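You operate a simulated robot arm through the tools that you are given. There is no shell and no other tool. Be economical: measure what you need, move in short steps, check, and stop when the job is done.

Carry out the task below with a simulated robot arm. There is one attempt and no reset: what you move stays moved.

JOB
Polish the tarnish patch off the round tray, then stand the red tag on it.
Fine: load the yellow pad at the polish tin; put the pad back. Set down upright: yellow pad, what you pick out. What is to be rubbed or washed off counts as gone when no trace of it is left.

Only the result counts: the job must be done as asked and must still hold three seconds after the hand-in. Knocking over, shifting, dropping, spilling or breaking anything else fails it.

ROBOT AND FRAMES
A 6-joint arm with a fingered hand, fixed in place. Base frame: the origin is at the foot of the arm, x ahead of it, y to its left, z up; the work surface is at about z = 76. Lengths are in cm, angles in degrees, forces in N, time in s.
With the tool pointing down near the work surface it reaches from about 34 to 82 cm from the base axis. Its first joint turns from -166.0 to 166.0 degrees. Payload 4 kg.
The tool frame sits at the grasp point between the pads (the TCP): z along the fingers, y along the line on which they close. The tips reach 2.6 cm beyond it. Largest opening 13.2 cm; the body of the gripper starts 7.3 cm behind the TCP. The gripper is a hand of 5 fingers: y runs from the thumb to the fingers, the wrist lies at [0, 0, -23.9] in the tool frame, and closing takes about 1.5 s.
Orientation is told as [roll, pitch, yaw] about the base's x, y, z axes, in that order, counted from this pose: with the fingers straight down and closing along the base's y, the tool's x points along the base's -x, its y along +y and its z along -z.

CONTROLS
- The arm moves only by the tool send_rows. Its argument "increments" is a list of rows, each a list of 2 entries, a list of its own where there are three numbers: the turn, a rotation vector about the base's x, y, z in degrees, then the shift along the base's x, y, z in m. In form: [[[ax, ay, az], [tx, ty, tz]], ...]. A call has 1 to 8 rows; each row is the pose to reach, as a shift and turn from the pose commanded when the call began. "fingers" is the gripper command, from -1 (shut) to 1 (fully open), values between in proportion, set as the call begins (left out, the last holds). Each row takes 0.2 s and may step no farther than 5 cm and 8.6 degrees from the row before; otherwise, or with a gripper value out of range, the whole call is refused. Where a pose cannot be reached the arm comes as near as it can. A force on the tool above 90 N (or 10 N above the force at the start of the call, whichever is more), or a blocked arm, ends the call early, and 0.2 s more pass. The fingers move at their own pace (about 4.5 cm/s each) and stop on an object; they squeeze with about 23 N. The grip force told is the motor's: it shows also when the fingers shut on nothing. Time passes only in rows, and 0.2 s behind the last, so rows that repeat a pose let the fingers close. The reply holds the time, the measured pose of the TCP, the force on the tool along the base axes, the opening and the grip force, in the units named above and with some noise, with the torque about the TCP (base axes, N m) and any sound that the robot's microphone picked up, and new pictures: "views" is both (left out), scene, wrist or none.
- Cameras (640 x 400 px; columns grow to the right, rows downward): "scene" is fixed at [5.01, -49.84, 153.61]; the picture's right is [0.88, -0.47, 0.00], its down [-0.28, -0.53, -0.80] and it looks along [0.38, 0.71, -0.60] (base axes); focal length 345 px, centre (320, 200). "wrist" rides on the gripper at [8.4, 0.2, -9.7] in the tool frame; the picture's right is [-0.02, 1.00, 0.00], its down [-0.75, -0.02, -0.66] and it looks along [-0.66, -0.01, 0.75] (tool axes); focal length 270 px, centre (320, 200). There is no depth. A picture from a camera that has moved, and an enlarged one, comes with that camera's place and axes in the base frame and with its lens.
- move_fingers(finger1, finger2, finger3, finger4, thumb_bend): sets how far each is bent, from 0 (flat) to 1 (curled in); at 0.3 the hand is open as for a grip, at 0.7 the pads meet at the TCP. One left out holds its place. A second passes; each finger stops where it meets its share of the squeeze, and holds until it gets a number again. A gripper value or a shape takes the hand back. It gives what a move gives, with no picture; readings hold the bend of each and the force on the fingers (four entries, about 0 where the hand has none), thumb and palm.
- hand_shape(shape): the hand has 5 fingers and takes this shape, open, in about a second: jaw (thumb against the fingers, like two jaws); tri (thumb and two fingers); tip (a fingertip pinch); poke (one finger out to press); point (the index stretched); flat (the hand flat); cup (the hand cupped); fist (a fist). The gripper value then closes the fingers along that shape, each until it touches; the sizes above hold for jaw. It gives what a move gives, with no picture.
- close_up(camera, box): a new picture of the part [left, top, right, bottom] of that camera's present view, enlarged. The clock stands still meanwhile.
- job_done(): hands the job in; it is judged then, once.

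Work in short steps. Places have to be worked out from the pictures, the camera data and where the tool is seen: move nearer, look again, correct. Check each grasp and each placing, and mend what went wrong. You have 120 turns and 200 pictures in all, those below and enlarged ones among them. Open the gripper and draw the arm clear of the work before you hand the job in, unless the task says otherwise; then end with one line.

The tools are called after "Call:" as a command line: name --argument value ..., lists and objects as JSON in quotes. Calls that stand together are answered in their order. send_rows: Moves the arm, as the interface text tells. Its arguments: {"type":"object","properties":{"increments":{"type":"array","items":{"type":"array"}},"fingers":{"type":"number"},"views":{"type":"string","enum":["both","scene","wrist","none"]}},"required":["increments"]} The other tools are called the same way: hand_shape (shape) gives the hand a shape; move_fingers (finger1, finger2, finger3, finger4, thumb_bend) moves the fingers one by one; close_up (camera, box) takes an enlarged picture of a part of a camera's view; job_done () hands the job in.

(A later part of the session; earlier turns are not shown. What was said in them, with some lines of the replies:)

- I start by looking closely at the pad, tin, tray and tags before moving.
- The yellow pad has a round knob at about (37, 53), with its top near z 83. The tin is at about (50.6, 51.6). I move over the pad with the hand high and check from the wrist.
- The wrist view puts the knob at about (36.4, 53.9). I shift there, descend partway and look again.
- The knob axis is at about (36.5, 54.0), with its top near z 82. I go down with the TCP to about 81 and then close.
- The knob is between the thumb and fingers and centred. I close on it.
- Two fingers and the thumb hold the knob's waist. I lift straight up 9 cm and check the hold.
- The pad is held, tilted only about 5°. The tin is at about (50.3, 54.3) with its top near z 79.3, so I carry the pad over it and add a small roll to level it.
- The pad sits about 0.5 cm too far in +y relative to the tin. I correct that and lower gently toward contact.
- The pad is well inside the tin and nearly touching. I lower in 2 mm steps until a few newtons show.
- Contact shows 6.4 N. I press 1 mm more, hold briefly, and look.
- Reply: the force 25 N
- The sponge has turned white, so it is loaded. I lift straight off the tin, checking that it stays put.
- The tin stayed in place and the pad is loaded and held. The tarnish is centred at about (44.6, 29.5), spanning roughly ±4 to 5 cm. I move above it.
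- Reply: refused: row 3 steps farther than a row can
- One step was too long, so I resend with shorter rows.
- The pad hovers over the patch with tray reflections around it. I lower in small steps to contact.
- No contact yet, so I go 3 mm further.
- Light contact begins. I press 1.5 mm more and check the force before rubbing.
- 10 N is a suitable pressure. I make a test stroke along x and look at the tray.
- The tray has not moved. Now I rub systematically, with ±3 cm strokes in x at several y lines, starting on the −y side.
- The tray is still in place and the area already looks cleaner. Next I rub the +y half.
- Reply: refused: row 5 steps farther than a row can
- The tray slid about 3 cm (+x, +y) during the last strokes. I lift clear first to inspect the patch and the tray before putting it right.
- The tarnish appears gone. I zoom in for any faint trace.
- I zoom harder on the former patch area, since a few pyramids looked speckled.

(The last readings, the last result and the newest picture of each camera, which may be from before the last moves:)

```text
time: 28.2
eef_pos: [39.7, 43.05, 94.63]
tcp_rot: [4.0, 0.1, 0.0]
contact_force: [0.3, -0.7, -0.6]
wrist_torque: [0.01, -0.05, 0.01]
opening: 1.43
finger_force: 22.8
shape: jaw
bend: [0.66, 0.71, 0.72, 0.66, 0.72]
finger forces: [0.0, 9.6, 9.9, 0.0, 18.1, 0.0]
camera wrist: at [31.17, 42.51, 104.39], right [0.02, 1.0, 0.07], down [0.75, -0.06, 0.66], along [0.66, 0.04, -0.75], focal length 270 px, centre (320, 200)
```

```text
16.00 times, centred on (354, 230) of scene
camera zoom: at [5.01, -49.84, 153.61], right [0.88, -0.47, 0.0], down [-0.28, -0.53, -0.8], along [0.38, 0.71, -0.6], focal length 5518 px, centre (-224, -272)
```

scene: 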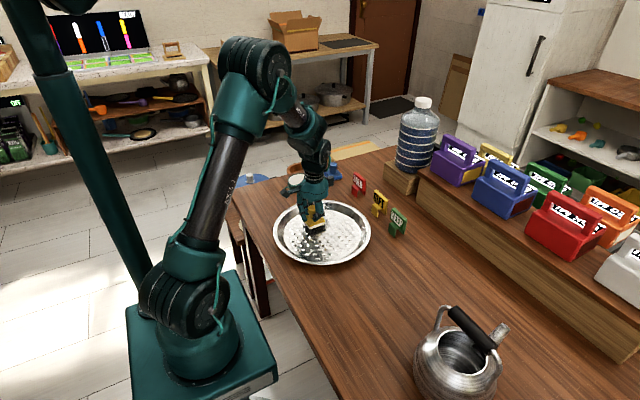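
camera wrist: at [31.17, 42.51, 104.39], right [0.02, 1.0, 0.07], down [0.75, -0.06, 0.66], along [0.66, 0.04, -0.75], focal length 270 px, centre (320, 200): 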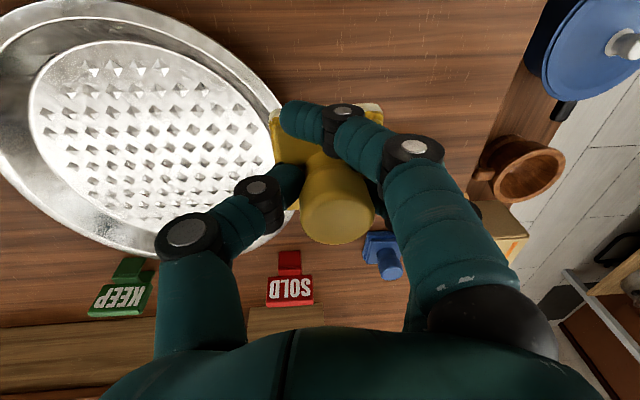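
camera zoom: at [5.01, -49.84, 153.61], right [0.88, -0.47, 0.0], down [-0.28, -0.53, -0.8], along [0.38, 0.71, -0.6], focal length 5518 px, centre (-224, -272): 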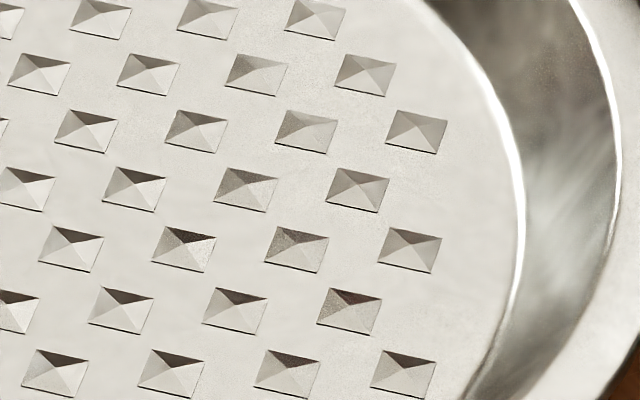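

The patch is clean; the speckle is uniform render noise over the whole tray. To restore the tray, I will push it back about 3.2 cm in −x and 1.3 cm in −y from inside its rim with the pad. First I hover inside near the −x wall.

Call:
send_rows --increments '[[[0, 0, 0], [0.005, -0.045, 0]], [[0, 0, 0], [0.012, -0.09, 0]], [[0, 0, 0], [0.02, -0.135, 0]], [[0, 0, 0], [0.023, -0.175, -0.02]], [[0, 0, 0], [0.023, -0.175, -0.06]], [[0, 0, 0], [0.023, -0.175, -0.1]], [[0, 0, 0], [0.023, -0.175, -0.12]], [[0, 0, 0], [0.023, -0.175, -0.123]]]' --views "wrist"

Call:
close_up --camera "scene" --box '[240, 170, 400, 270]'

```text
time: 30.0
eef_pos: [41.88, 25.52, 82.17]
tcp_rot: [4.0, -0.1, 0.0]
contact_force: [0.3, 0.1, -1.0]
wrist_torque: [-0.01, 0.0, -0.02]
opening: 1.42
finger_force: 22.9
shape: jaw
bend: [0.66, 0.71, 0.72, 0.66, 0.72]
finger forces: [0.0, 9.3, 9.7, 0.0, 18.0, 0.0]
camera wrist: at [33.37, 25.01, 91.86], right [0.02, 1.0, 0.07], down [0.75, -0.06, 0.66], along [0.66, 0.04, -0.75], focal length 270 px, centre (320, 200)
```

wrist: 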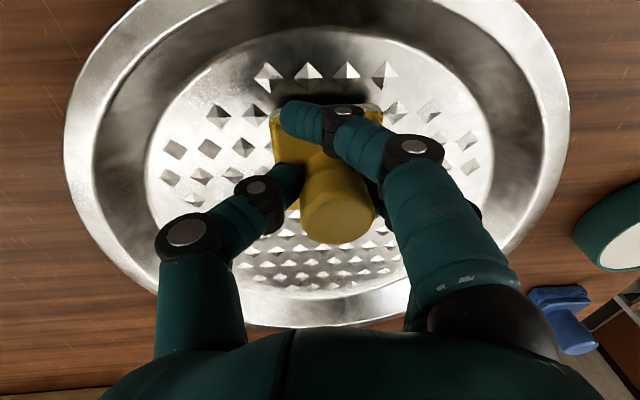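

```text
4.00 times, centred on (320, 220) of scene
camera zoom: at [5.01, -49.84, 153.61], right [0.88, -0.47, 0.0], down [-0.28, -0.53, -0.8], along [0.38, 0.71, -0.6], focal length 1379 px, centre (320, 120)
```

zoom: 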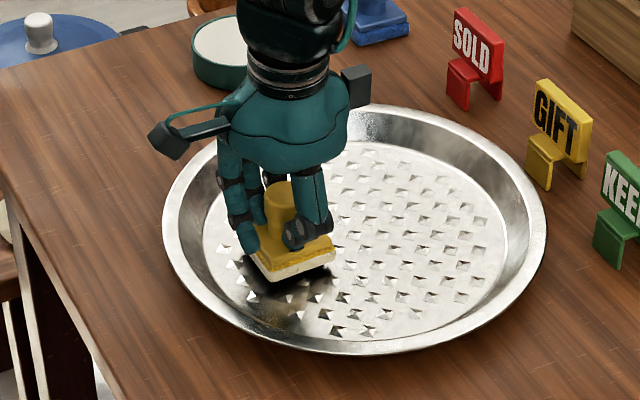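

The pad is well centred in y. I push in −x slowly; contact is expected after about 2.8 cm.

Call:
send_rows --increments '[[[0, 0, 0], [-0.01, 0, 0]], [[0, 0, 0], [-0.02, 0, 0]], [[0, 0, 0], [-0.027, 0, 0]], [[0, 0, 0], [-0.032, 0, 0]], [[0, 0, 0], [-0.037, 0, 0]], [[0, 0, 0], [-0.042, 0, 0]], [[0, 0, 0], [-0.047, 0, 0]], [[0, 0, 0], [-0.047, 0, 0]]]' --views "none"

Call:
close_up --camera "scene" --box '[240, 170, 400, 270]'

```text
time: 31.8
eef_pos: [37.24, 25.54, 82.33]
tcp_rot: [4.0, 0.1, -0.1]
contact_force: [-0.5, -0.3, -0.2]
wrist_torque: [-0.01, -0.01, 0.0]
opening: 1.4
finger_force: 22.7
shape: jaw
bend: [0.66, 0.71, 0.72, 0.66, 0.72]
finger forces: [0.2, 9.1, 9.7, 0.0, 18.5, 0.0]
```

```text
4.00 times, centred on (320, 220) of scene
camera zoom: at [5.01, -49.84, 153.61], right [0.88, -0.47, 0.0], down [-0.28, -0.53, -0.8], along [0.38, 0.71, -0.6], focal length 1379 px, centre (320, 120)
```

zoom: 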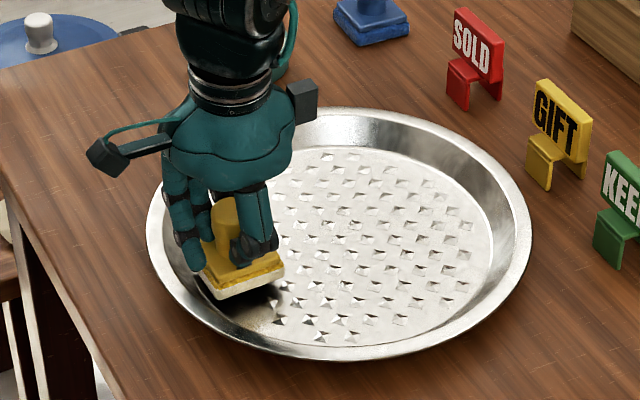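

The tray has moved about 1.4 cm; about 1.8 cm remains in −x.

Call:
send_rows --increments '[[[0, 0, 0], [-0.005, 0, 0]], [[0, 0, 0], [-0.01, 0, 0]], [[0, 0, 0], [-0.014, 0, 0]], [[0, 0, 0], [-0.018, 0, 0]], [[0, 0, 0], [-0.018, 0, 0]]]' --views "none"

Call:
close_up --camera "scene" --box '[240, 170, 400, 270]'

```text
time: 33.0
eef_pos: [35.35, 25.44, 82.36]
tcp_rot: [4.0, 0.0, 0.0]
contact_force: [1.0, 0.1, 0.8]
wrist_torque: [0.04, -0.06, -0.03]
opening: 1.45
finger_force: 23.0
shape: jaw
bend: [0.66, 0.71, 0.72, 0.66, 0.72]
finger forces: [0.0, 9.1, 10.1, 0.0, 19.0, 0.1]
```

```text
4.00 times, centred on (320, 220) of scene
camera zoom: at [5.01, -49.84, 153.61], right [0.88, -0.47, 0.0], down [-0.28, -0.53, -0.8], along [0.38, 0.71, -0.6], focal length 1379 px, centre (320, 120)
```

zoom: 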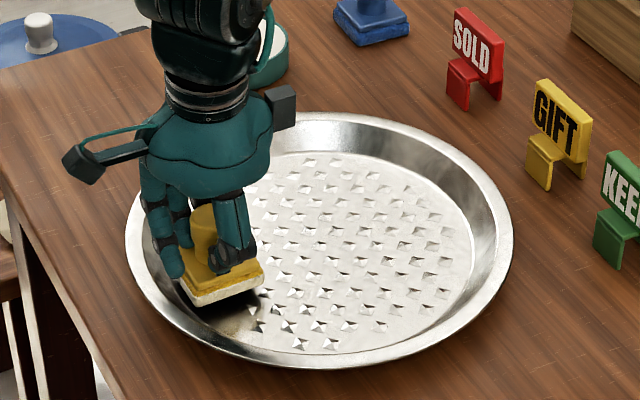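

x is restored. Now I move the pad to the tray's middle in x, near the −y wall, for the 1.4 cm push in −y.

Call:
send_rows --increments '[[[0, 0, 0], [0.02, 0, 0.005]], [[0, 0, 0], [0.05, -0.01, 0.02]], [[0, 0, 0], [0.08, -0.04, 0.02]], [[0, 0, 0], [0.093, -0.06, 0.02]], [[0, 0, 0], [0.093, -0.07, 0.01]], [[0, 0, 0], [0.093, -0.075, 0]], [[0, 0, 0], [0.093, -0.075, 0]]]' --views "wrist"

Call:
close_up --camera "scene" --box '[240, 170, 400, 270]'

```text
time: 34.6
eef_pos: [44.57, 17.86, 82.34]
tcp_rot: [4.0, 0.0, 0.0]
contact_force: [0.0, -0.3, -2.1]
wrist_torque: [0.0, 0.01, -0.01]
opening: 1.42
finger_force: 22.9
shape: jaw
bend: [0.66, 0.71, 0.72, 0.66, 0.72]
finger forces: [0.0, 9.2, 9.7, 0.0, 17.9, 0.1]
camera wrist: at [36.18, 17.41, 92.04], right [0.02, 1.0, 0.07], down [0.75, -0.06, 0.66], along [0.66, 0.04, -0.75], focal length 270 px, centre (320, 200)
```

wrist: 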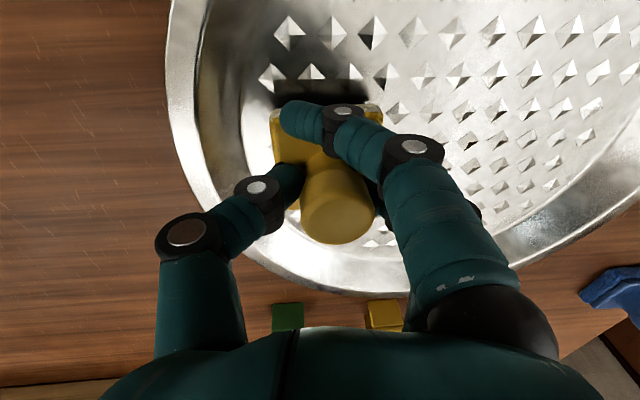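

```text
4.00 times, centred on (320, 220) of scene
camera zoom: at [5.01, -49.84, 153.61], right [0.88, -0.47, 0.0], down [-0.28, -0.53, -0.8], along [0.38, 0.71, -0.6], focal length 1379 px, centre (320, 120)
```

zoom: 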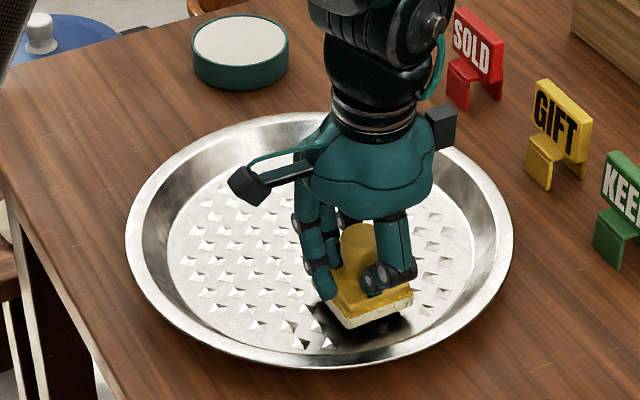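

The gap to the −y wall is about 1.7 cm. I push 2.5 cm slowly and check.

Call:
send_rows --increments '[[[0, 0, 0], [0, -0.008, 0]], [[0, 0, 0], [0, -0.013, 0]], [[0, 0, 0], [0, -0.017, 0]], [[0, 0, 0], [0, -0.021, 0]], [[0, 0, 0], [0, -0.025, 0]], [[0, 0, 0], [0, -0.025, 0]]]' --views "none"

Call:
close_up --camera "scene" --box '[240, 170, 400, 270]'

```text
time: 36.0
eef_pos: [44.72, 15.61, 82.42]
tcp_rot: [4.0, 0.0, 0.0]
contact_force: [-0.3, 0.8, 0.3]
wrist_torque: [0.03, 0.02, -0.01]
opening: 1.43
finger_force: 23.0
shape: jaw
bend: [0.66, 0.71, 0.72, 0.66, 0.72]
finger forces: [0.0, 9.4, 9.9, 0.0, 18.2, 0.0]
```

```text
4.00 times, centred on (320, 220) of scene
camera zoom: at [5.01, -49.84, 153.61], right [0.88, -0.47, 0.0], down [-0.28, -0.53, -0.8], along [0.38, 0.71, -0.6], focal length 1379 px, centre (320, 120)
```

zoom: 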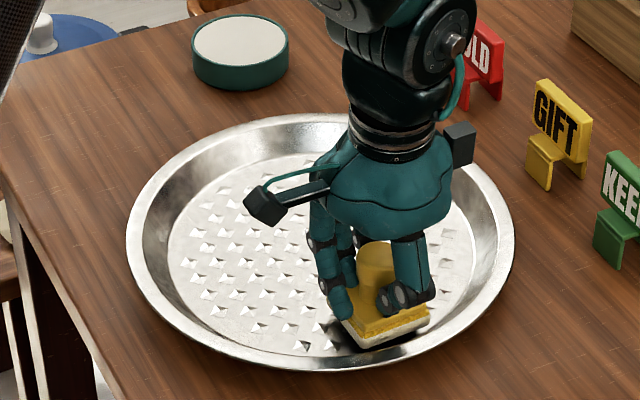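

Contact has just begun. I push 1.1 cm more.

Call:
send_rows --increments '[[[0, 0, 0], [0, -0.003, 0]], [[0, 0, 0], [0, -0.006, 0]], [[0, 0, 0], [0, -0.009, 0]], [[0, 0, 0], [0, -0.011, 0]], [[0, 0, 0], [0, -0.011, 0]]]' --views "none"

Call:
close_up --camera "scene" --box '[240, 170, 400, 270]'

```text
time: 37.2
eef_pos: [44.58, 14.49, 82.36]
tcp_rot: [4.1, 0.0, 0.1]
contact_force: [0.1, 0.4, -0.3]
wrist_torque: [0.05, -0.01, -0.01]
opening: 1.39
finger_force: 23.2
shape: jaw
bend: [0.66, 0.71, 0.72, 0.66, 0.72]
finger forces: [0.0, 9.3, 9.9, 0.0, 18.2, 0.1]
```

```text
4.00 times, centred on (320, 220) of scene
camera zoom: at [5.01, -49.84, 153.61], right [0.88, -0.47, 0.0], down [-0.28, -0.53, -0.8], along [0.38, 0.71, -0.6], focal length 1379 px, centre (320, 120)
```

zoom: 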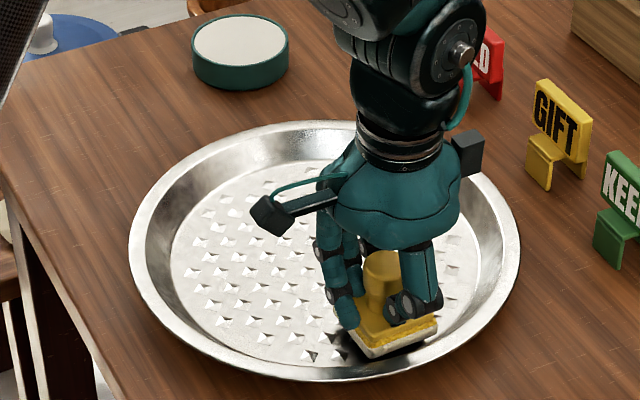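

The tray is back within about 3 mm of its original place. I lift straight out and carry the pad back toward its spot.

Call:
send_rows --increments '[[[0, 0, 0], [0, 0.005, 0.01]], [[0, 0, 0], [0, 0.01, 0.05]], [[0, 0, 0], [0, 0.02, 0.09]], [[0, 0, 0], [-0.005, 0.04, 0.13]], [[0, 0, 0], [-0.015, 0.085, 0.14]], [[0, 0, 0], [-0.025, 0.13, 0.14]], [[0, 0, 0], [-0.035, 0.175, 0.14]], [[0, 0, 0], [-0.045, 0.22, 0.14]]]' --views "none"

Call:
send_rows --increments '[[[0, 0, 0], [-0.012, 0.045, 0]], [[0, 0, 0], [-0.024, 0.09, 0]], [[0, 0, 0], [-0.034, 0.135, 0]], [[0, 0, 0], [-0.039, 0.171, -0.02]], [[0, 0, 0], [-0.039, 0.171, -0.06]], [[0, 0, 0], [-0.039, 0.171, -0.1]], [[0, 0, 0], [-0.039, 0.171, -0.13]], [[0, 0, 0], [-0.039, 0.171, -0.13]]]'

Call:
close_up --camera "scene" --box '[220, 140, 330, 209]'

```text
time: 39.0
eef_pos: [40.22, 36.27, 96.34]
tcp_rot: [4.0, 0.0, -0.2]
contact_force: [-0.1, -0.1, -0.3]
wrist_torque: [-0.02, 0.03, 0.01]
opening: 1.4
finger_force: 23.6
shape: jaw
bend: [0.66, 0.71, 0.72, 0.66, 0.72]
finger forces: [0.0, 8.7, 9.5, 0.0, 17.7, 0.1]
```

```text
time: 40.8
eef_pos: [36.11, 53.47, 83.25]
tcp_rot: [4.0, 0.1, 0.0]
contact_force: [0.3, 0.2, 0.4]
wrist_torque: [-0.01, 0.04, 0.03]
opening: 1.37
finger_force: 22.5
shape: jaw
bend: [0.66, 0.71, 0.72, 0.66, 0.72]
finger forces: [0.0, 8.5, 9.3, 0.0, 17.5, 0.0]
camera wrist: at [27.65, 52.93, 93.0], right [0.02, 1.0, 0.07], down [0.75, -0.06, 0.66], along [0.66, 0.04, -0.75], focal length 270 px, centre (320, 200)
```

scene: 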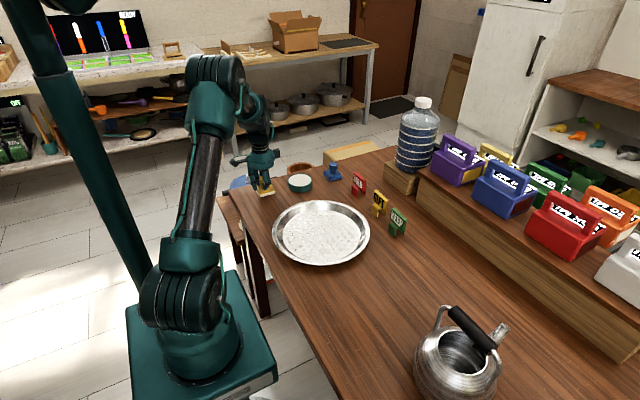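
wrist: 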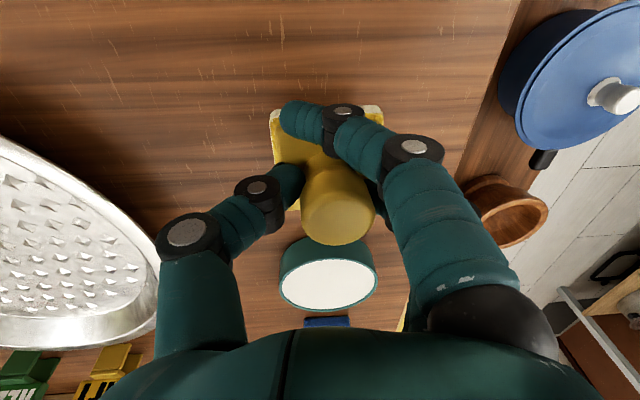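

```text
5.80 times, centred on (275, 174) of scene
camera zoom: at [5.01, -49.84, 153.61], right [0.88, -0.47, 0.0], down [-0.28, -0.53, -0.8], along [0.38, 0.71, -0.6], focal length 1999 px, centre (581, 348)
```

zoom: 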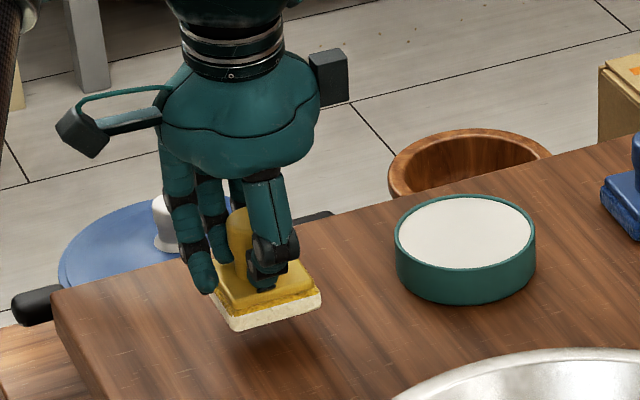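

The pad is over its spot, about 0.5 cm short in x. I correct and lower toward contact.

Call:
send_rows --increments '[[[0, 0, 0], [0.004, -0.002, -0.006]], [[0, 0, 0], [0.004, -0.002, -0.012]], [[0, 0, 0], [0.004, -0.002, -0.016]], [[0, 0, 0], [0.004, -0.002, -0.018]], [[0, 0, 0], [0.004, -0.002, -0.02]], [[0, 0, 0], [0.004, -0.002, -0.02]]]' --views "none"

```text
time: 42.2
eef_pos: [36.7, 53.38, 81.39]
tcp_rot: [4.0, -0.1, 0.0]
contact_force: [-0.4, -0.4, -0.5]
wrist_torque: [0.0, -0.02, 0.0]
opening: 1.37
finger_force: 23.3
shape: jaw
bend: [0.66, 0.71, 0.72, 0.66, 0.72]
finger forces: [0.0, 8.4, 9.4, 0.1, 17.5, 0.1]
```

No contact yet, so I lower in 1 mm steps.

Call:
send_rows --increments '[[[0, 0, 0], [0, 0, -0.001]], [[0, 0, 0], [0, 0, -0.002]], [[0, 0, 0], [0, 0, -0.003]], [[0, 0, 0], [0, 0, -0.003]]]' --views "none"

Call:
close_up --camera "scene" --box '[220, 140, 330, 209]'

```text
time: 43.2
eef_pos: [36.69, 53.29, 81.1]
tcp_rot: [3.9, 0.1, 0.0]
contact_force: [-0.8, -2.1, 4.8]
wrist_torque: [0.11, 0.02, -0.01]
opening: 1.43
finger_force: 23.1
shape: jaw
bend: [0.66, 0.71, 0.72, 0.66, 0.72]
finger forces: [0.1, 8.6, 9.3, 0.0, 18.8, 0.1]
```

```text
5.80 times, centred on (275, 174) of scene
camera zoom: at [5.01, -49.84, 153.61], right [0.88, -0.47, 0.0], down [-0.28, -0.53, -0.8], along [0.38, 0.71, -0.6], focal length 1999 px, centre (581, 348)
```

zoom: 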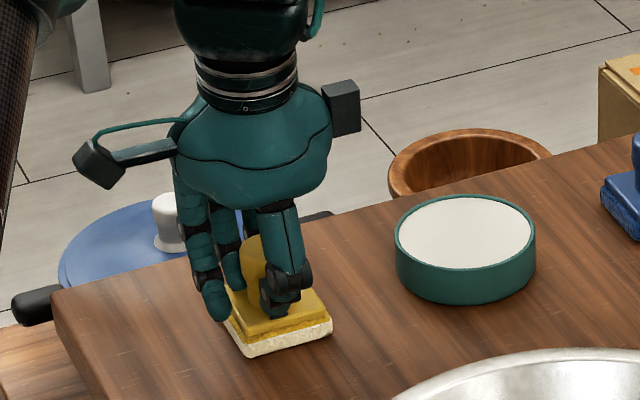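

It is in contact at its original spot. I open the fingers to release.

Call:
send_rows --increments '[[[0, 0, 0], [0, 0, 0.001]], [[0, 0, 0], [0, 0, 0.001]], [[0, 0, 0], [0, 0, 0.001]], [[0, 0, 0], [0, 0, 0.001]], [[0, 0, 0], [0, 0, 0.001]], [[0, 0, 0], [0, 0, 0.001]], [[0, 0, 0], [0, 0, 0.001]], [[0, 0, 0], [0, 0, 0.001]]]' --fingers 1 --views "none"

Call:
close_up --camera "scene" --box '[220, 140, 330, 209]'

```text
time: 45.0
eef_pos: [36.54, 53.41, 81.11]
tcp_rot: [3.9, -0.1, -0.1]
contact_force: [0.3, 0.5, -0.1]
wrist_torque: [0.04, 0.0, -0.04]
opening: 13.21
finger_force: 0.1
shape: jaw
bend: [0.3, 0.3, 0.3, 0.3, 0.3]
finger forces: [0.1, 0.0, 0.1, 0.0, 0.1, 0.0]
```

```text
5.80 times, centred on (275, 174) of scene
camera zoom: at [5.01, -49.84, 153.61], right [0.88, -0.47, 0.0], down [-0.28, -0.53, -0.8], along [0.38, 0.71, -0.6], focal length 1999 px, centre (581, 348)
```

zoom: 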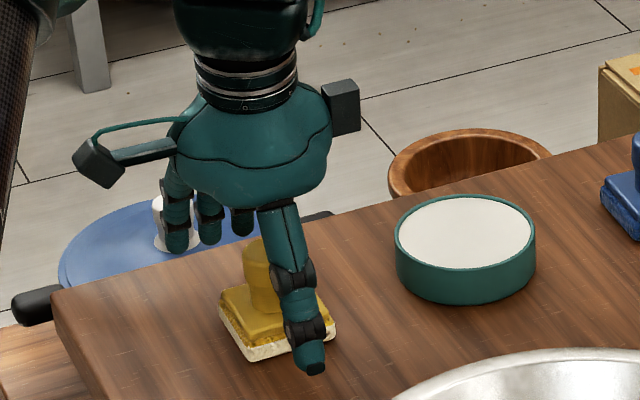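

The pad stands upright and is released. I rise straight up, level the tool, and go look at the tags.

Call:
send_rows --increments '[[[0, 0, 0], [0, 0, 0.03]], [[0, 0, 0], [0, 0, 0.07]], [[0, 0, 0], [0, 0, 0.11]], [[-2, 0, 0], [0, 0, 0.15]], [[-4, 0, 0], [0.04, -0.01, 0.17]], [[-4, 0, 0], [0.085, -0.025, 0.17]], [[-4, 0, 0], [0.13, -0.045, 0.17]], [[-4, 0, 0], [0.175, -0.06, 0.17]]]' --fingers 1

Call:
close_up --camera "scene" --box '[340, 160, 420, 210]'

Call:
close_up --camera "scene" --box '[220, 140, 330, 209]'

```text
time: 46.8
eef_pos: [53.89, 47.29, 98.13]
tcp_rot: [0.0, 0.0, 0.1]
contact_force: [-0.3, 0.9, -0.4]
wrist_torque: [0.0, -0.02, 0.0]
opening: 13.21
finger_force: 0.1
shape: jaw
bend: [0.3, 0.3, 0.3, 0.3, 0.3]
finger forces: [0.0, 0.0, 0.0, 0.0, 0.0, 0.0]
camera wrist: at [45.58, 47.47, 107.84], right [0.02, 1.0, 0.0], down [0.75, -0.01, 0.66], along [0.66, -0.01, -0.75], focal length 270 px, centre (320, 200)
```

scene: 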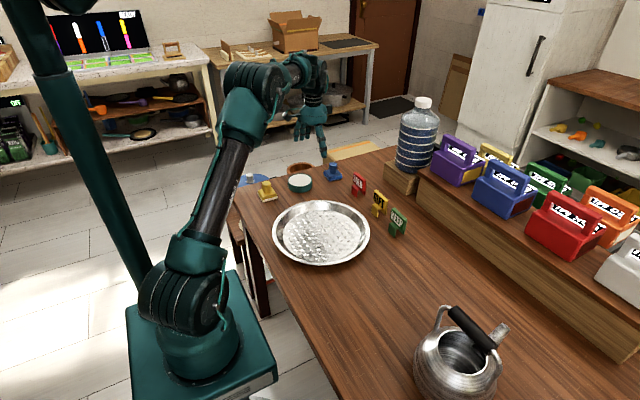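
wrist: 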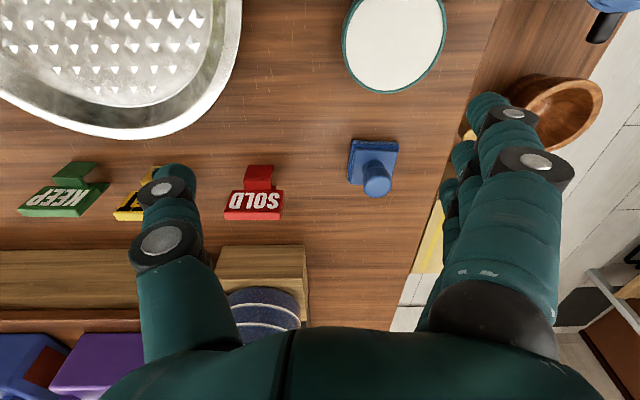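

```text
8.00 times, centred on (380, 185) of scene
camera zoom: at [5.01, -49.84, 153.61], right [0.88, -0.47, 0.0], down [-0.28, -0.53, -0.8], along [0.38, 0.71, -0.6], focal length 2759 px, centre (-160, 320)
```

zoom: 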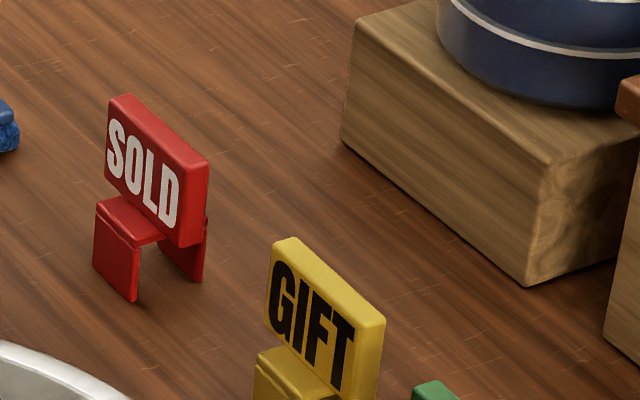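

```text
5.80 times, centred on (275, 174) of scene
camera zoom: at [5.01, -49.84, 153.61], right [0.88, -0.47, 0.0], down [-0.28, -0.53, -0.8], along [0.38, 0.71, -0.6], focal length 1999 px, centre (581, 348)
```

zoom: 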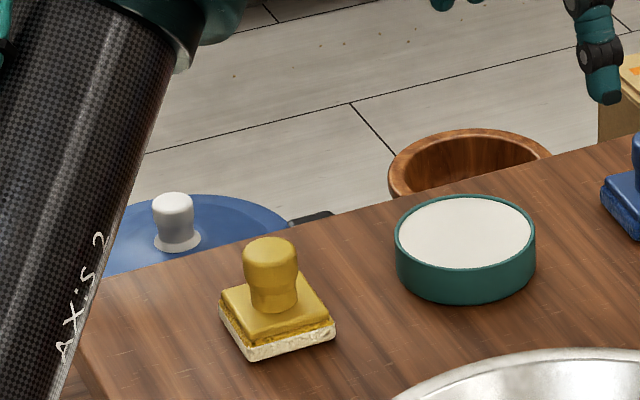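

The yellow pad stands fine. The red tag's sign plate is about 7 cm wide in y and 1 cm thick at about (70.5, 38), z 78.4 to 82.7, above a clip foot. I turn the hand 90° so it closes along x, across the plate's thickness.

Call:
send_rows --increments '[[[0, 0, 8.5], [0.005, -0.01, 0]], [[0, 0, 17], [0.01, -0.02, 0]], [[0, 0, 25.5], [0.015, -0.03, 0]], [[0, 0, 34], [0.02, -0.04, 0]], [[0, 0, 42.5], [0.025, -0.05, 0]], [[0, 0, 51], [0.03, -0.06, 0]], [[0, 0, 59.5], [0.035, -0.07, 0]], [[0, 0, 68], [0.04, -0.08, 0]]]' --views "none"

Call:
send_rows --increments '[[[0, 0, 8], [0.02, -0.005, 0]], [[0, 0, 15], [0.04, -0.01, 0]], [[0, 0, 22], [0.06, -0.012, 0]], [[0, 0, 22], [0.08, -0.012, 0]], [[0, 0, 22], [0.1, -0.012, 0]], [[0, 0, 22], [0.11, -0.012, 0]], [[0, 0, 22], [0.11, -0.012, 0]]]'

```text
time: 48.6
eef_pos: [58.19, 39.36, 98.14]
tcp_rot: [0.0, -0.1, 68.2]
contact_force: [0.1, -0.1, -0.1]
wrist_torque: [0.01, -0.01, -0.03]
opening: 13.2
finger_force: 0.1
shape: jaw
bend: [0.3, 0.3, 0.3, 0.3, 0.3]
finger forces: [0.0, 0.0, 0.0, 0.0, 0.0, 0.0]
```

```text
time: 50.2
eef_pos: [69.16, 38.23, 98.05]
tcp_rot: [0.1, 0.0, 90.0]
contact_force: [-0.5, 0.5, 0.3]
wrist_torque: [-0.02, 0.0, -0.02]
opening: 13.2
finger_force: 0.1
shape: jaw
bend: [0.3, 0.3, 0.3, 0.3, 0.3]
finger forces: [0.0, 0.0, 0.0, 0.0, 0.1, 0.0]
camera wrist: at [68.93, 29.65, 107.78], right [-1.0, 0.02, 0.0], down [0.02, 0.75, 0.66], along [0.01, 0.66, -0.75], focal length 270 px, centre (320, 200)
```

scene: 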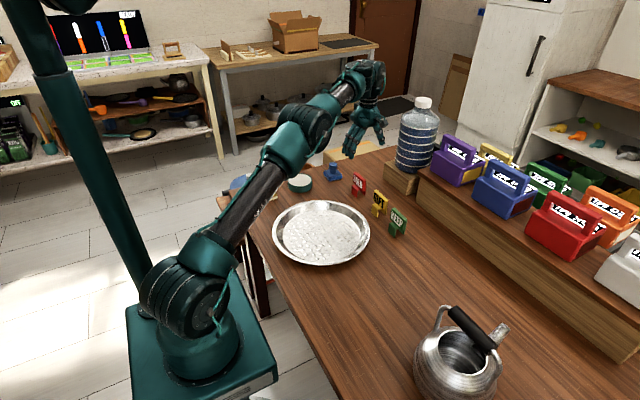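
wrist: 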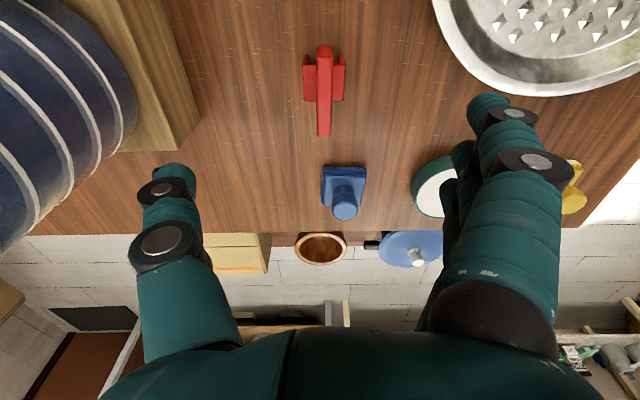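

The view along y shows the plate as a thin vertical strip at x ≈ 68.5, centred on its clip at y ≈ 38.6. I shift there and descend to z 88.

Call:
send_rows --increments '[[[0, 0, 0], [-0.006, 0.003, -0.03]], [[0, 0, 0], [-0.006, 0.003, -0.07]], [[0, 0, 0], [-0.006, 0.003, -0.1]], [[0, 0, 0], [-0.006, 0.003, -0.1]]]' --views "wrist"

Call:
close_up --camera "scene" --box '[320, 140, 430, 209]'

```text
time: 51.2
eef_pos: [68.42, 38.46, 88.17]
tcp_rot: [0.0, 0.1, 90.0]
contact_force: [0.3, 0.0, 0.8]
wrist_torque: [0.01, 0.01, 0.0]
opening: 13.16
finger_force: 0.1
shape: jaw
bend: [0.3, 0.3, 0.3, 0.3, 0.3]
finger forces: [0.0, 0.1, 0.0, 0.1, 0.0, 0.1]
camera wrist: at [68.29, 29.97, 97.83], right [-1.0, 0.02, 0.0], down [0.02, 0.75, 0.66], along [0.01, 0.66, -0.75], focal length 270 px, centre (320, 200)
```

wrist: 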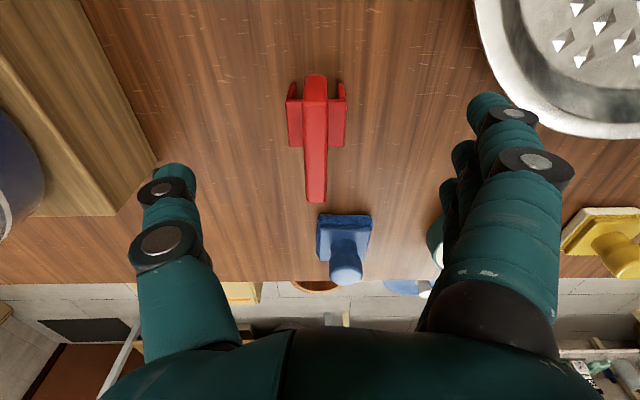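

```text
5.80 times, centred on (375, 174) of scene
camera zoom: at [5.01, -49.84, 153.61], right [0.88, -0.47, 0.0], down [-0.28, -0.53, -0.8], along [0.38, 0.71, -0.6], focal length 1999 px, centre (1, 348)
```

zoom: 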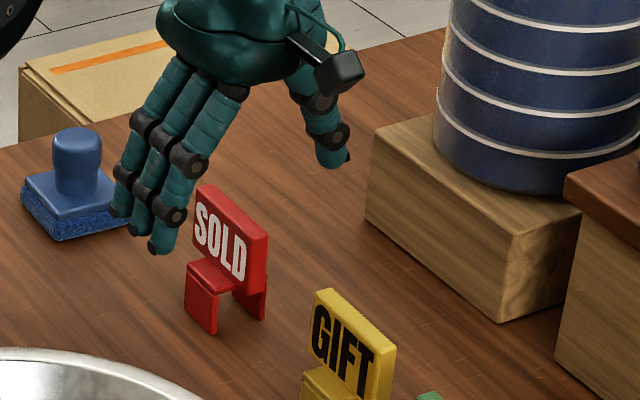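

The plate is centred between thumb and fingers, with its top near z 83.5. I descend to TCP z ≈ 82.5.

Call:
send_rows --increments '[[[0, 0, 0], [0.001, 0, -0.025]], [[0, 0, 0], [0.001, 0, -0.05]], [[0, 0, 0], [0.001, 0, -0.056]], [[0, 0, 0], [0.001, 0, -0.056]]]' --views "wrist"

Call:
close_up --camera "scene" --box '[320, 140, 430, 209]'

```text
time: 52.2
eef_pos: [68.58, 38.36, 82.51]
tcp_rot: [0.0, 0.0, 90.0]
contact_force: [-0.4, 0.5, -0.3]
wrist_torque: [0.01, 0.03, 0.02]
opening: 13.18
finger_force: 0.1
shape: jaw
bend: [0.3, 0.3, 0.3, 0.3, 0.3]
finger forces: [0.0, 0.0, 0.0, 0.2, 0.0, 0.0]
camera wrist: at [68.51, 29.87, 92.18], right [-1.0, 0.02, 0.0], down [0.02, 0.75, 0.66], along [0.01, 0.66, -0.75], focal length 270 px, centre (320, 200)
```

wrist: 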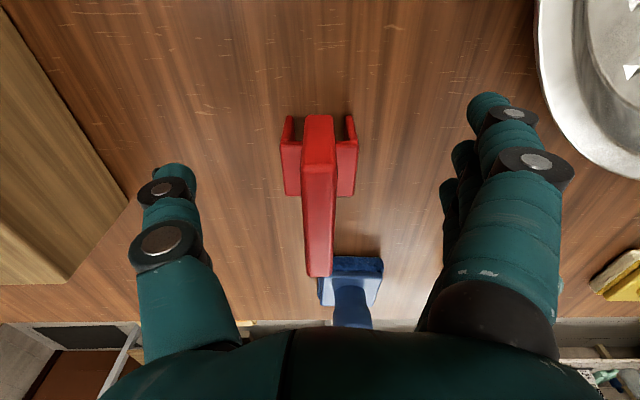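

```text
5.80 times, centred on (375, 174) of scene
camera zoom: at [5.01, -49.84, 153.61], right [0.88, -0.47, 0.0], down [-0.28, -0.53, -0.8], along [0.38, 0.71, -0.6], focal length 1999 px, centre (1, 348)
```

zoom: 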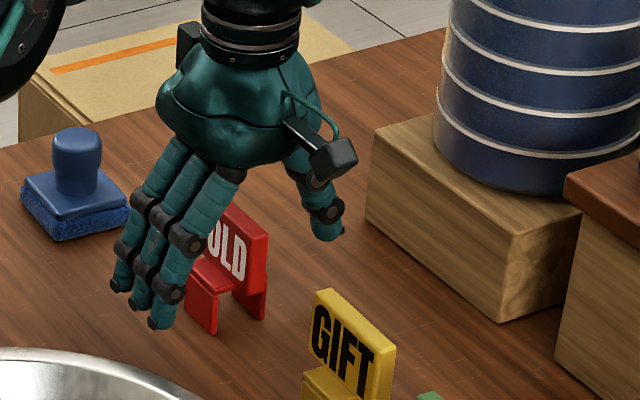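

The plate sits between thumb and fingers with nothing else touched. I close the hand.

Call:
send_rows --increments '[[[0, 0, 0], [0, 0, 0]], [[0, 0, 0], [0, 0, 0]], [[0, 0, 0], [0, 0, 0]], [[0, 0, 0], [0, 0, 0]], [[0, 0, 0], [0, 0, 0]], [[0, 0, 0], [0, 0, 0]], [[0, 0, 0], [0, 0, 0]], [[0, 0, 0], [0, 0, 0]]]' --fingers -1 --views "wrist"

Call:
close_up --camera "scene" --box '[320, 140, 430, 209]'

```text
time: 54.0
eef_pos: [68.57, 38.37, 82.48]
tcp_rot: [0.0, 0.0, 90.0]
contact_force: [1.0, -0.7, 0.4]
wrist_torque: [0.01, 0.01, -0.01]
opening: 1.11
finger_force: 22.6
shape: jaw
bend: [0.68, 0.73, 0.73, 0.69, 0.7]
finger forces: [6.7, 2.7, 2.4, 6.9, 20.7, 0.0]
camera wrist: at [68.51, 29.86, 92.22], right [-1.0, 0.02, 0.0], down [0.02, 0.75, 0.66], along [0.01, 0.66, -0.75], focal length 270 px, centre (320, 200)
```

wrist: 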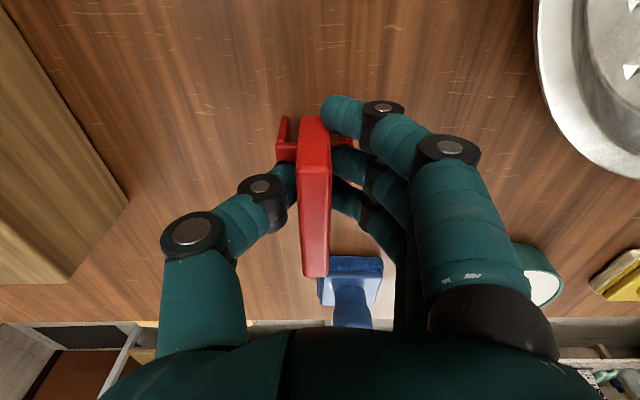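

```text
5.80 times, centred on (375, 174) of scene
camera zoom: at [5.01, -49.84, 153.61], right [0.88, -0.47, 0.0], down [-0.28, -0.53, -0.8], along [0.38, 0.71, -0.6], focal length 1999 px, centre (1, 348)
```

zoom: 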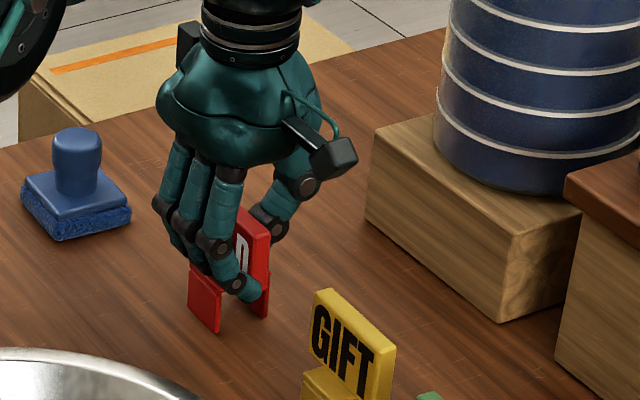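

All four fingers and the thumb hold the plate. I lift 10 cm straight up.

Call:
send_rows --increments '[[[0, 0, 0], [0, 0, 0.01]], [[0, 0, 0], [0, 0, 0.03]], [[0, 0, 0], [0, 0, 0.06]], [[0, 0, 0], [0, 0, 0.1]], [[0, 0, 0], [0, 0, 0.1]]]' --views "wrist"

Call:
close_up --camera "scene" --box '[320, 130, 430, 199]'

```text
time: 55.2
eef_pos: [68.79, 38.48, 92.6]
tcp_rot: [0.0, 0.1, 89.9]
contact_force: [-0.3, -0.3, -0.2]
wrist_torque: [0.02, 0.01, 0.0]
opening: 1.06
finger_force: 23.2
shape: jaw
bend: [0.68, 0.73, 0.73, 0.69, 0.7]
finger forces: [6.7, 3.0, 2.5, 6.8, 21.4, 0.0]
camera wrist: at [68.56, 29.95, 102.24], right [-1.0, 0.02, 0.0], down [0.02, 0.75, 0.66], along [0.01, 0.66, -0.75], focal length 270 px, centre (320, 200)
```

wrist: 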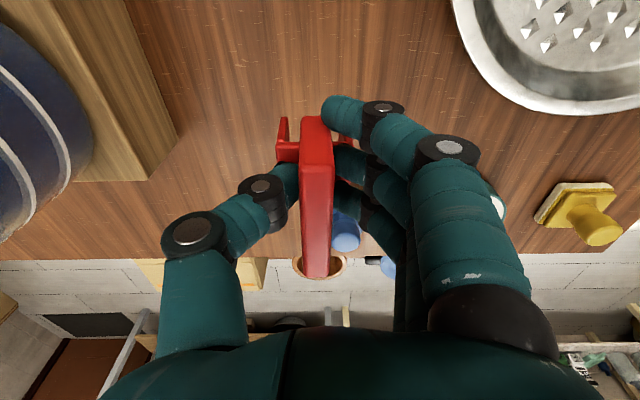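

```text
5.80 times, centred on (375, 164) of scene
camera zoom: at [5.01, -49.84, 153.61], right [0.88, -0.47, 0.0], down [-0.28, -0.53, -0.8], along [0.38, 0.71, -0.6], focal length 1999 px, centre (1, 406)
```

zoom: 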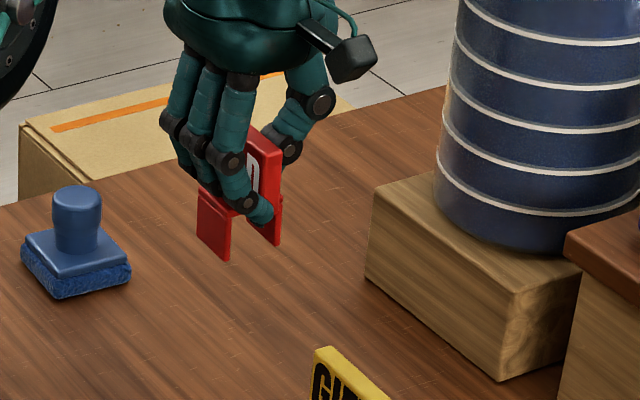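

The tag hangs level. I carry it to above the tray centre at about (45, 24.5), passing clear over everything.

Call:
send_rows --increments '[[[0, 0, 0], [-0.034, -0.02, 0.01]], [[0, 0, 0], [-0.068, -0.04, 0.01]], [[0, 0, 0], [-0.102, -0.06, 0.01]], [[0, 0, 0], [-0.136, -0.08, 0.01]], [[0, 0, 0], [-0.17, -0.1, 0.01]], [[0, 0, 0], [-0.204, -0.12, 0.01]], [[0, 0, 0], [-0.237, -0.14, 0.01]], [[0, 0, 0], [-0.237, -0.14, 0]]]' --views "wrist"

Call:
send_rows --increments '[[[0, 0, 0], [0, 0, -0.03]], [[0, 0, 0], [0, 0, -0.06]], [[0, 0, 0], [0, 0, -0.075]], [[0, 0, 0], [0, 0, -0.075]]]' --views "wrist"

Call:
close_up --camera "scene" --box '[240, 170, 400, 270]'

```text
time: 57.0
eef_pos: [44.88, 24.35, 92.66]
tcp_rot: [-0.1, -0.1, 90.0]
contact_force: [-0.1, 0.3, 0.0]
wrist_torque: [-0.01, -0.01, 0.01]
opening: 1.04
finger_force: 22.7
shape: jaw
bend: [0.68, 0.73, 0.73, 0.69, 0.7]
finger forces: [6.6, 3.3, 2.6, 6.6, 21.5, 0.0]
camera wrist: at [44.67, 15.85, 102.31], right [-1.0, 0.02, 0.0], down [0.02, 0.75, 0.66], along [0.01, 0.66, -0.75], focal length 270 px, centre (320, 200)
```

wrist: 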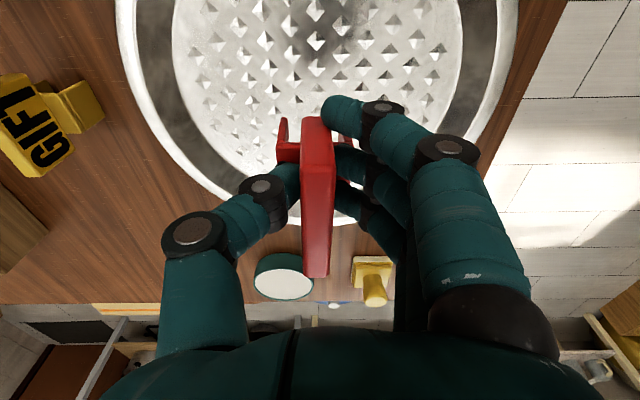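

```text
time: 58.0
eef_pos: [44.98, 24.48, 85.06]
tcp_rot: [0.1, 0.0, 90.0]
contact_force: [0.6, -0.4, -0.2]
wrist_torque: [-0.04, -0.02, -0.02]
opening: 1.0
finger_force: 23.1
shape: jaw
bend: [0.68, 0.73, 0.73, 0.69, 0.7]
finger forces: [6.8, 3.5, 2.5, 6.5, 21.5, 0.0]
camera wrist: at [44.75, 15.95, 94.71], right [-1.0, 0.02, 0.0], down [0.02, 0.75, 0.66], along [0.01, 0.66, -0.75], focal length 270 px, centre (320, 200)
```

wrist: 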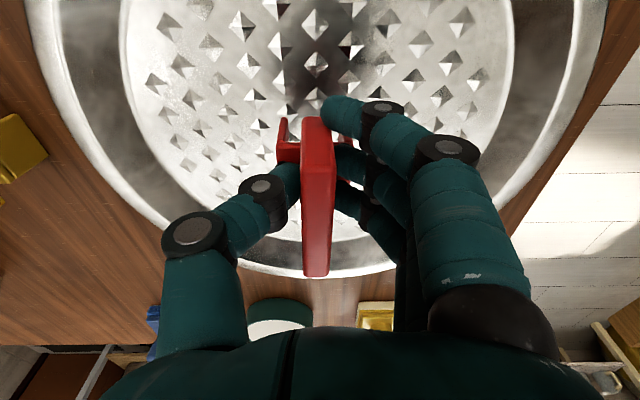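

```text
4.00 times, centred on (320, 220) of scene
camera zoom: at [5.01, -49.84, 153.61], right [0.88, -0.47, 0.0], down [-0.28, -0.53, -0.8], along [0.38, 0.71, -0.6], focal length 1379 px, centre (320, 120)
```

zoom: 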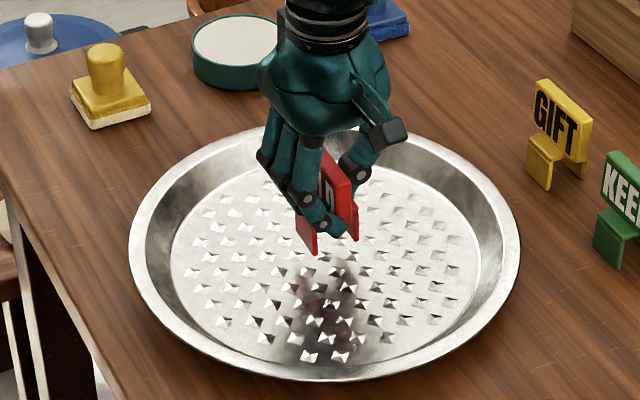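

The tag is over the middle of the tray. The floor is about 0.6 cm above the table, so I expect contact near TCP z 83.1 and lower carefully.

Call:
send_rows --increments '[[[0, 0, 0], [0, 0, -0.01]], [[0, 0, 0], [0, 0, -0.015]], [[0, 0, 0], [0, 0, -0.017]], [[0, 0, 0], [0, 0, -0.018]], [[0, 0, 0], [0, 0, -0.018]]]' --views "none"

```text
time: 59.2
eef_pos: [45.0, 24.4, 83.11]
tcp_rot: [0.0, 0.1, 90.0]
contact_force: [-0.6, 0.0, -0.4]
wrist_torque: [0.03, 0.0, 0.03]
opening: 1.03
finger_force: 23.0
shape: jaw
bend: [0.68, 0.73, 0.73, 0.69, 0.7]
finger forces: [6.9, 3.4, 2.5, 6.5, 21.4, 0.0]
```

No contact yet; I lower in 1 mm steps.

Call:
send_rows --increments '[[[0, 0, 0], [0, 0, -0.001]], [[0, 0, 0], [0, 0, -0.002]], [[0, 0, 0], [0, 0, -0.002]]]' --views "none"

Call:
close_up --camera "scene" --box '[290, 190, 354, 230]'

```text
time: 60.0
eef_pos: [45.08, 24.33, 83.15]
tcp_rot: [0.0, 0.0, 90.0]
contact_force: [1.8, 1.4, 10.8]
wrist_torque: [-0.05, 0.01, 0.0]
opening: 1.07
finger_force: 22.9
shape: jaw
bend: [0.68, 0.73, 0.73, 0.69, 0.7]
finger forces: [7.5, 3.6, 2.7, 6.9, 26.4, 0.0]
```

```text
10.00 times, centred on (322, 210) of scene
camera zoom: at [5.01, -49.84, 153.61], right [0.88, -0.47, 0.0], down [-0.28, -0.53, -0.8], along [0.38, 0.71, -0.6], focal length 3448 px, centre (300, 100)
```

zoom: 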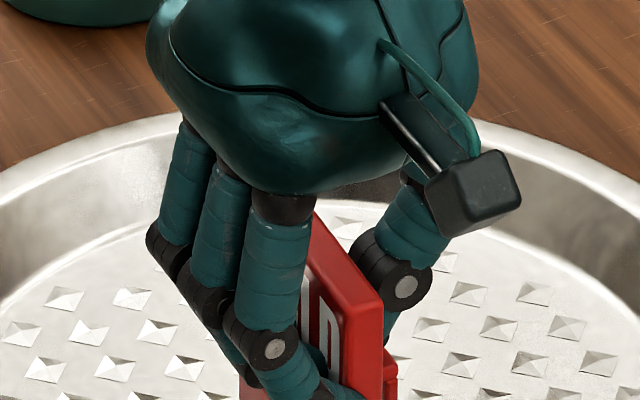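

It is firmly in contact at 10.8 N. I ease up 1.5 mm to near zero load, then open.

Call:
send_rows --increments '[[[0, 0, 0], [0, 0, 0.001]], [[0, 0, 0], [0, 0, 0.0015]], [[0, 0, 0], [0, 0, 0.0015]]]' --views "none"

Call:
send_rows --increments '[[[0, 0, 0], [0, 0, 0]], [[0, 0, 0], [0, 0, 0]], [[0, 0, 0], [0, 0, 0]], [[0, 0, 0], [0, 0, 0]], [[0, 0, 0], [0, 0, 0]], [[0, 0, 0], [0, 0, 0]], [[0, 0, 0], [0, 0, 0]], [[0, 0, 0], [0, 0, 0]]]' --fingers 1 --views "wrist"

Call:
close_up --camera "scene" --box '[240, 170, 400, 270]'

```text
time: 60.8
eef_pos: [45.07, 24.48, 83.11]
tcp_rot: [-0.1, -0.1, 89.9]
contact_force: [-0.1, -1.3, -0.7]
wrist_torque: [0.0, 0.01, -0.03]
opening: 1.05
finger_force: 22.6
shape: jaw
bend: [0.67, 0.73, 0.73, 0.69, 0.7]
finger forces: [7.3, 3.7, 2.7, 6.6, 21.2, 0.1]
```

```text
time: 62.6
eef_pos: [44.94, 24.32, 83.15]
tcp_rot: [0.1, 0.0, 89.9]
contact_force: [-0.2, 0.8, 0.1]
wrist_torque: [-0.03, -0.03, 0.05]
opening: 13.19
finger_force: 0.0
shape: jaw
bend: [0.3, 0.3, 0.3, 0.3, 0.3]
finger forces: [0.0, 0.0, 0.0, 0.1, 0.1, 0.1]
camera wrist: at [44.86, 15.89, 92.87], right [-1.0, 0.02, 0.0], down [0.02, 0.75, 0.66], along [0.01, 0.66, -0.75], focal length 270 px, centre (320, 200)
```

wrist: 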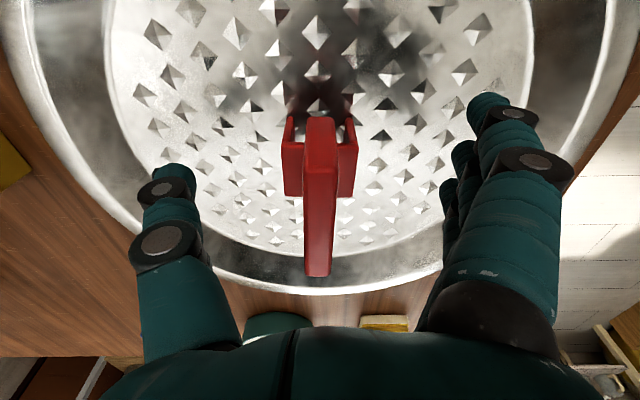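

```text
4.00 times, centred on (320, 220) of scene
camera zoom: at [5.01, -49.84, 153.61], right [0.88, -0.47, 0.0], down [-0.28, -0.53, -0.8], along [0.38, 0.71, -0.6], focal length 1379 px, centre (320, 120)
```

zoom: 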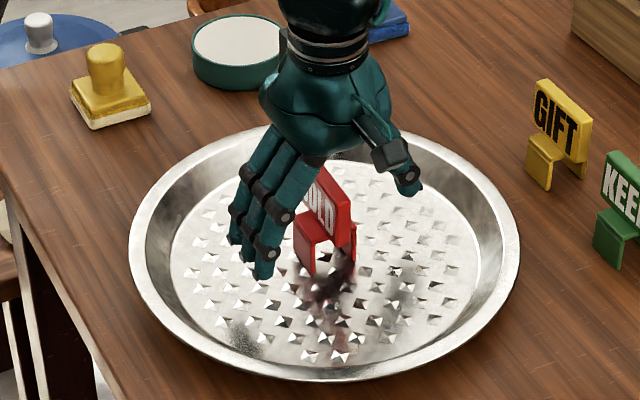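

The tag stands on its own in the tray. I lift the hand straight up and back toward the start pose, then do a final check.

Call:
send_rows --increments '[[[0, 0, 0], [0, 0, 0.03]], [[0, 0, 0], [0, 0, 0.07]], [[0, 0, 0], [0, 0, 0.11]], [[0, 0, 0], [0, 0, 0.15]], [[0, 0, 0], [0, 0, 0.19]], [[0, 0, 0], [-0.02, 0.03, 0.22]], [[0, 0, 0], [-0.04, 0.07, 0.23]], [[0, 0, 0], [-0.06, 0.11, 0.23]]]' --views "wrist"

Call:
close_up --camera "scene" --box '[240, 150, 416, 260]'

Call:
close_up --camera "scene" --box '[280, 198, 352, 243]'

```text
time: 64.4
eef_pos: [38.79, 35.29, 106.24]
tcp_rot: [0.0, 0.0, 90.0]
contact_force: [-0.4, 0.0, -0.5]
wrist_torque: [-0.06, -0.03, 0.01]
opening: 13.21
finger_force: 0.1
shape: jaw
bend: [0.3, 0.3, 0.3, 0.3, 0.3]
finger forces: [0.1, 0.0, 0.0, 0.0, 0.1, 0.0]
camera wrist: at [38.71, 26.85, 115.94], right [-1.0, 0.02, 0.0], down [0.02, 0.75, 0.66], along [0.01, 0.66, -0.75], focal length 270 px, centre (320, 200)
```

wrist: 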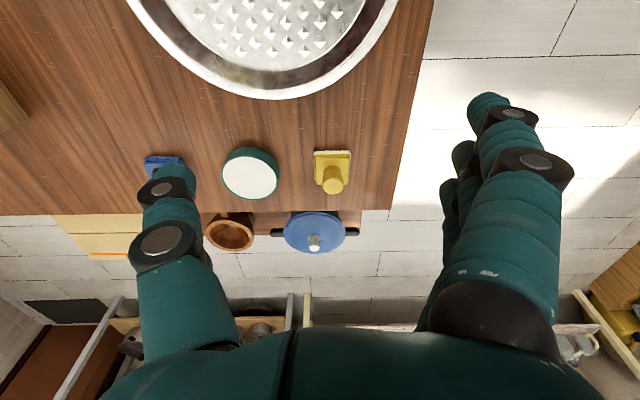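

```text
3.64 times, centred on (328, 205) of scene
camera zoom: at [5.01, -49.84, 153.61], right [0.88, -0.47, 0.0], down [-0.28, -0.53, -0.8], along [0.38, 0.71, -0.6], focal length 1254 px, centre (291, 182)
```

zoom: 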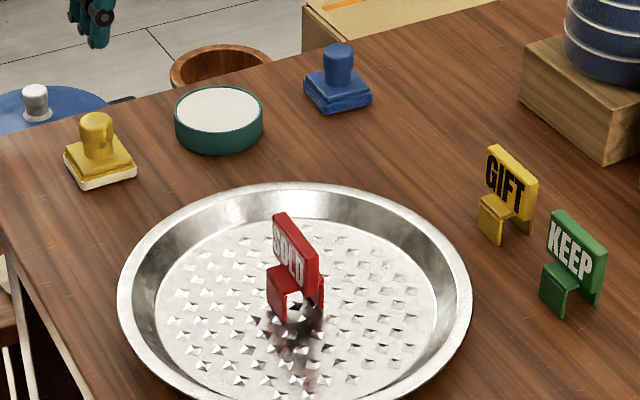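

```text
8.89 times, centred on (316, 220) of scene
camera zoom: at [5.01, -49.84, 153.61], right [0.88, -0.47, 0.0], down [-0.28, -0.53, -0.8], along [0.38, 0.71, -0.6], focal length 3065 px, centre (356, 18)
```

zoom: 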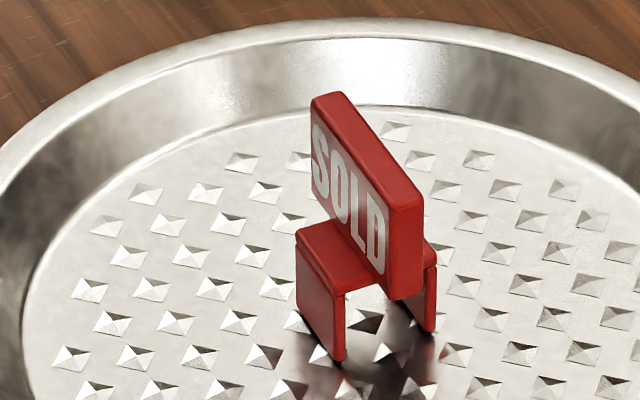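

The tag stands upright on the clean tray, with only its own reflection below it. The pad is back upright, everything else is in place and the hand is open and clear, so I hand in.

Call:
job_done

```text
The job is handed in.
```

I polished the tarnish off the tray with no trace left, stood the red tag upright on it, and put the yellow pad back at its place upright. The tray slid about 3 cm while I was rubbing, and I pushed it back to within about 3 mm of where it started.
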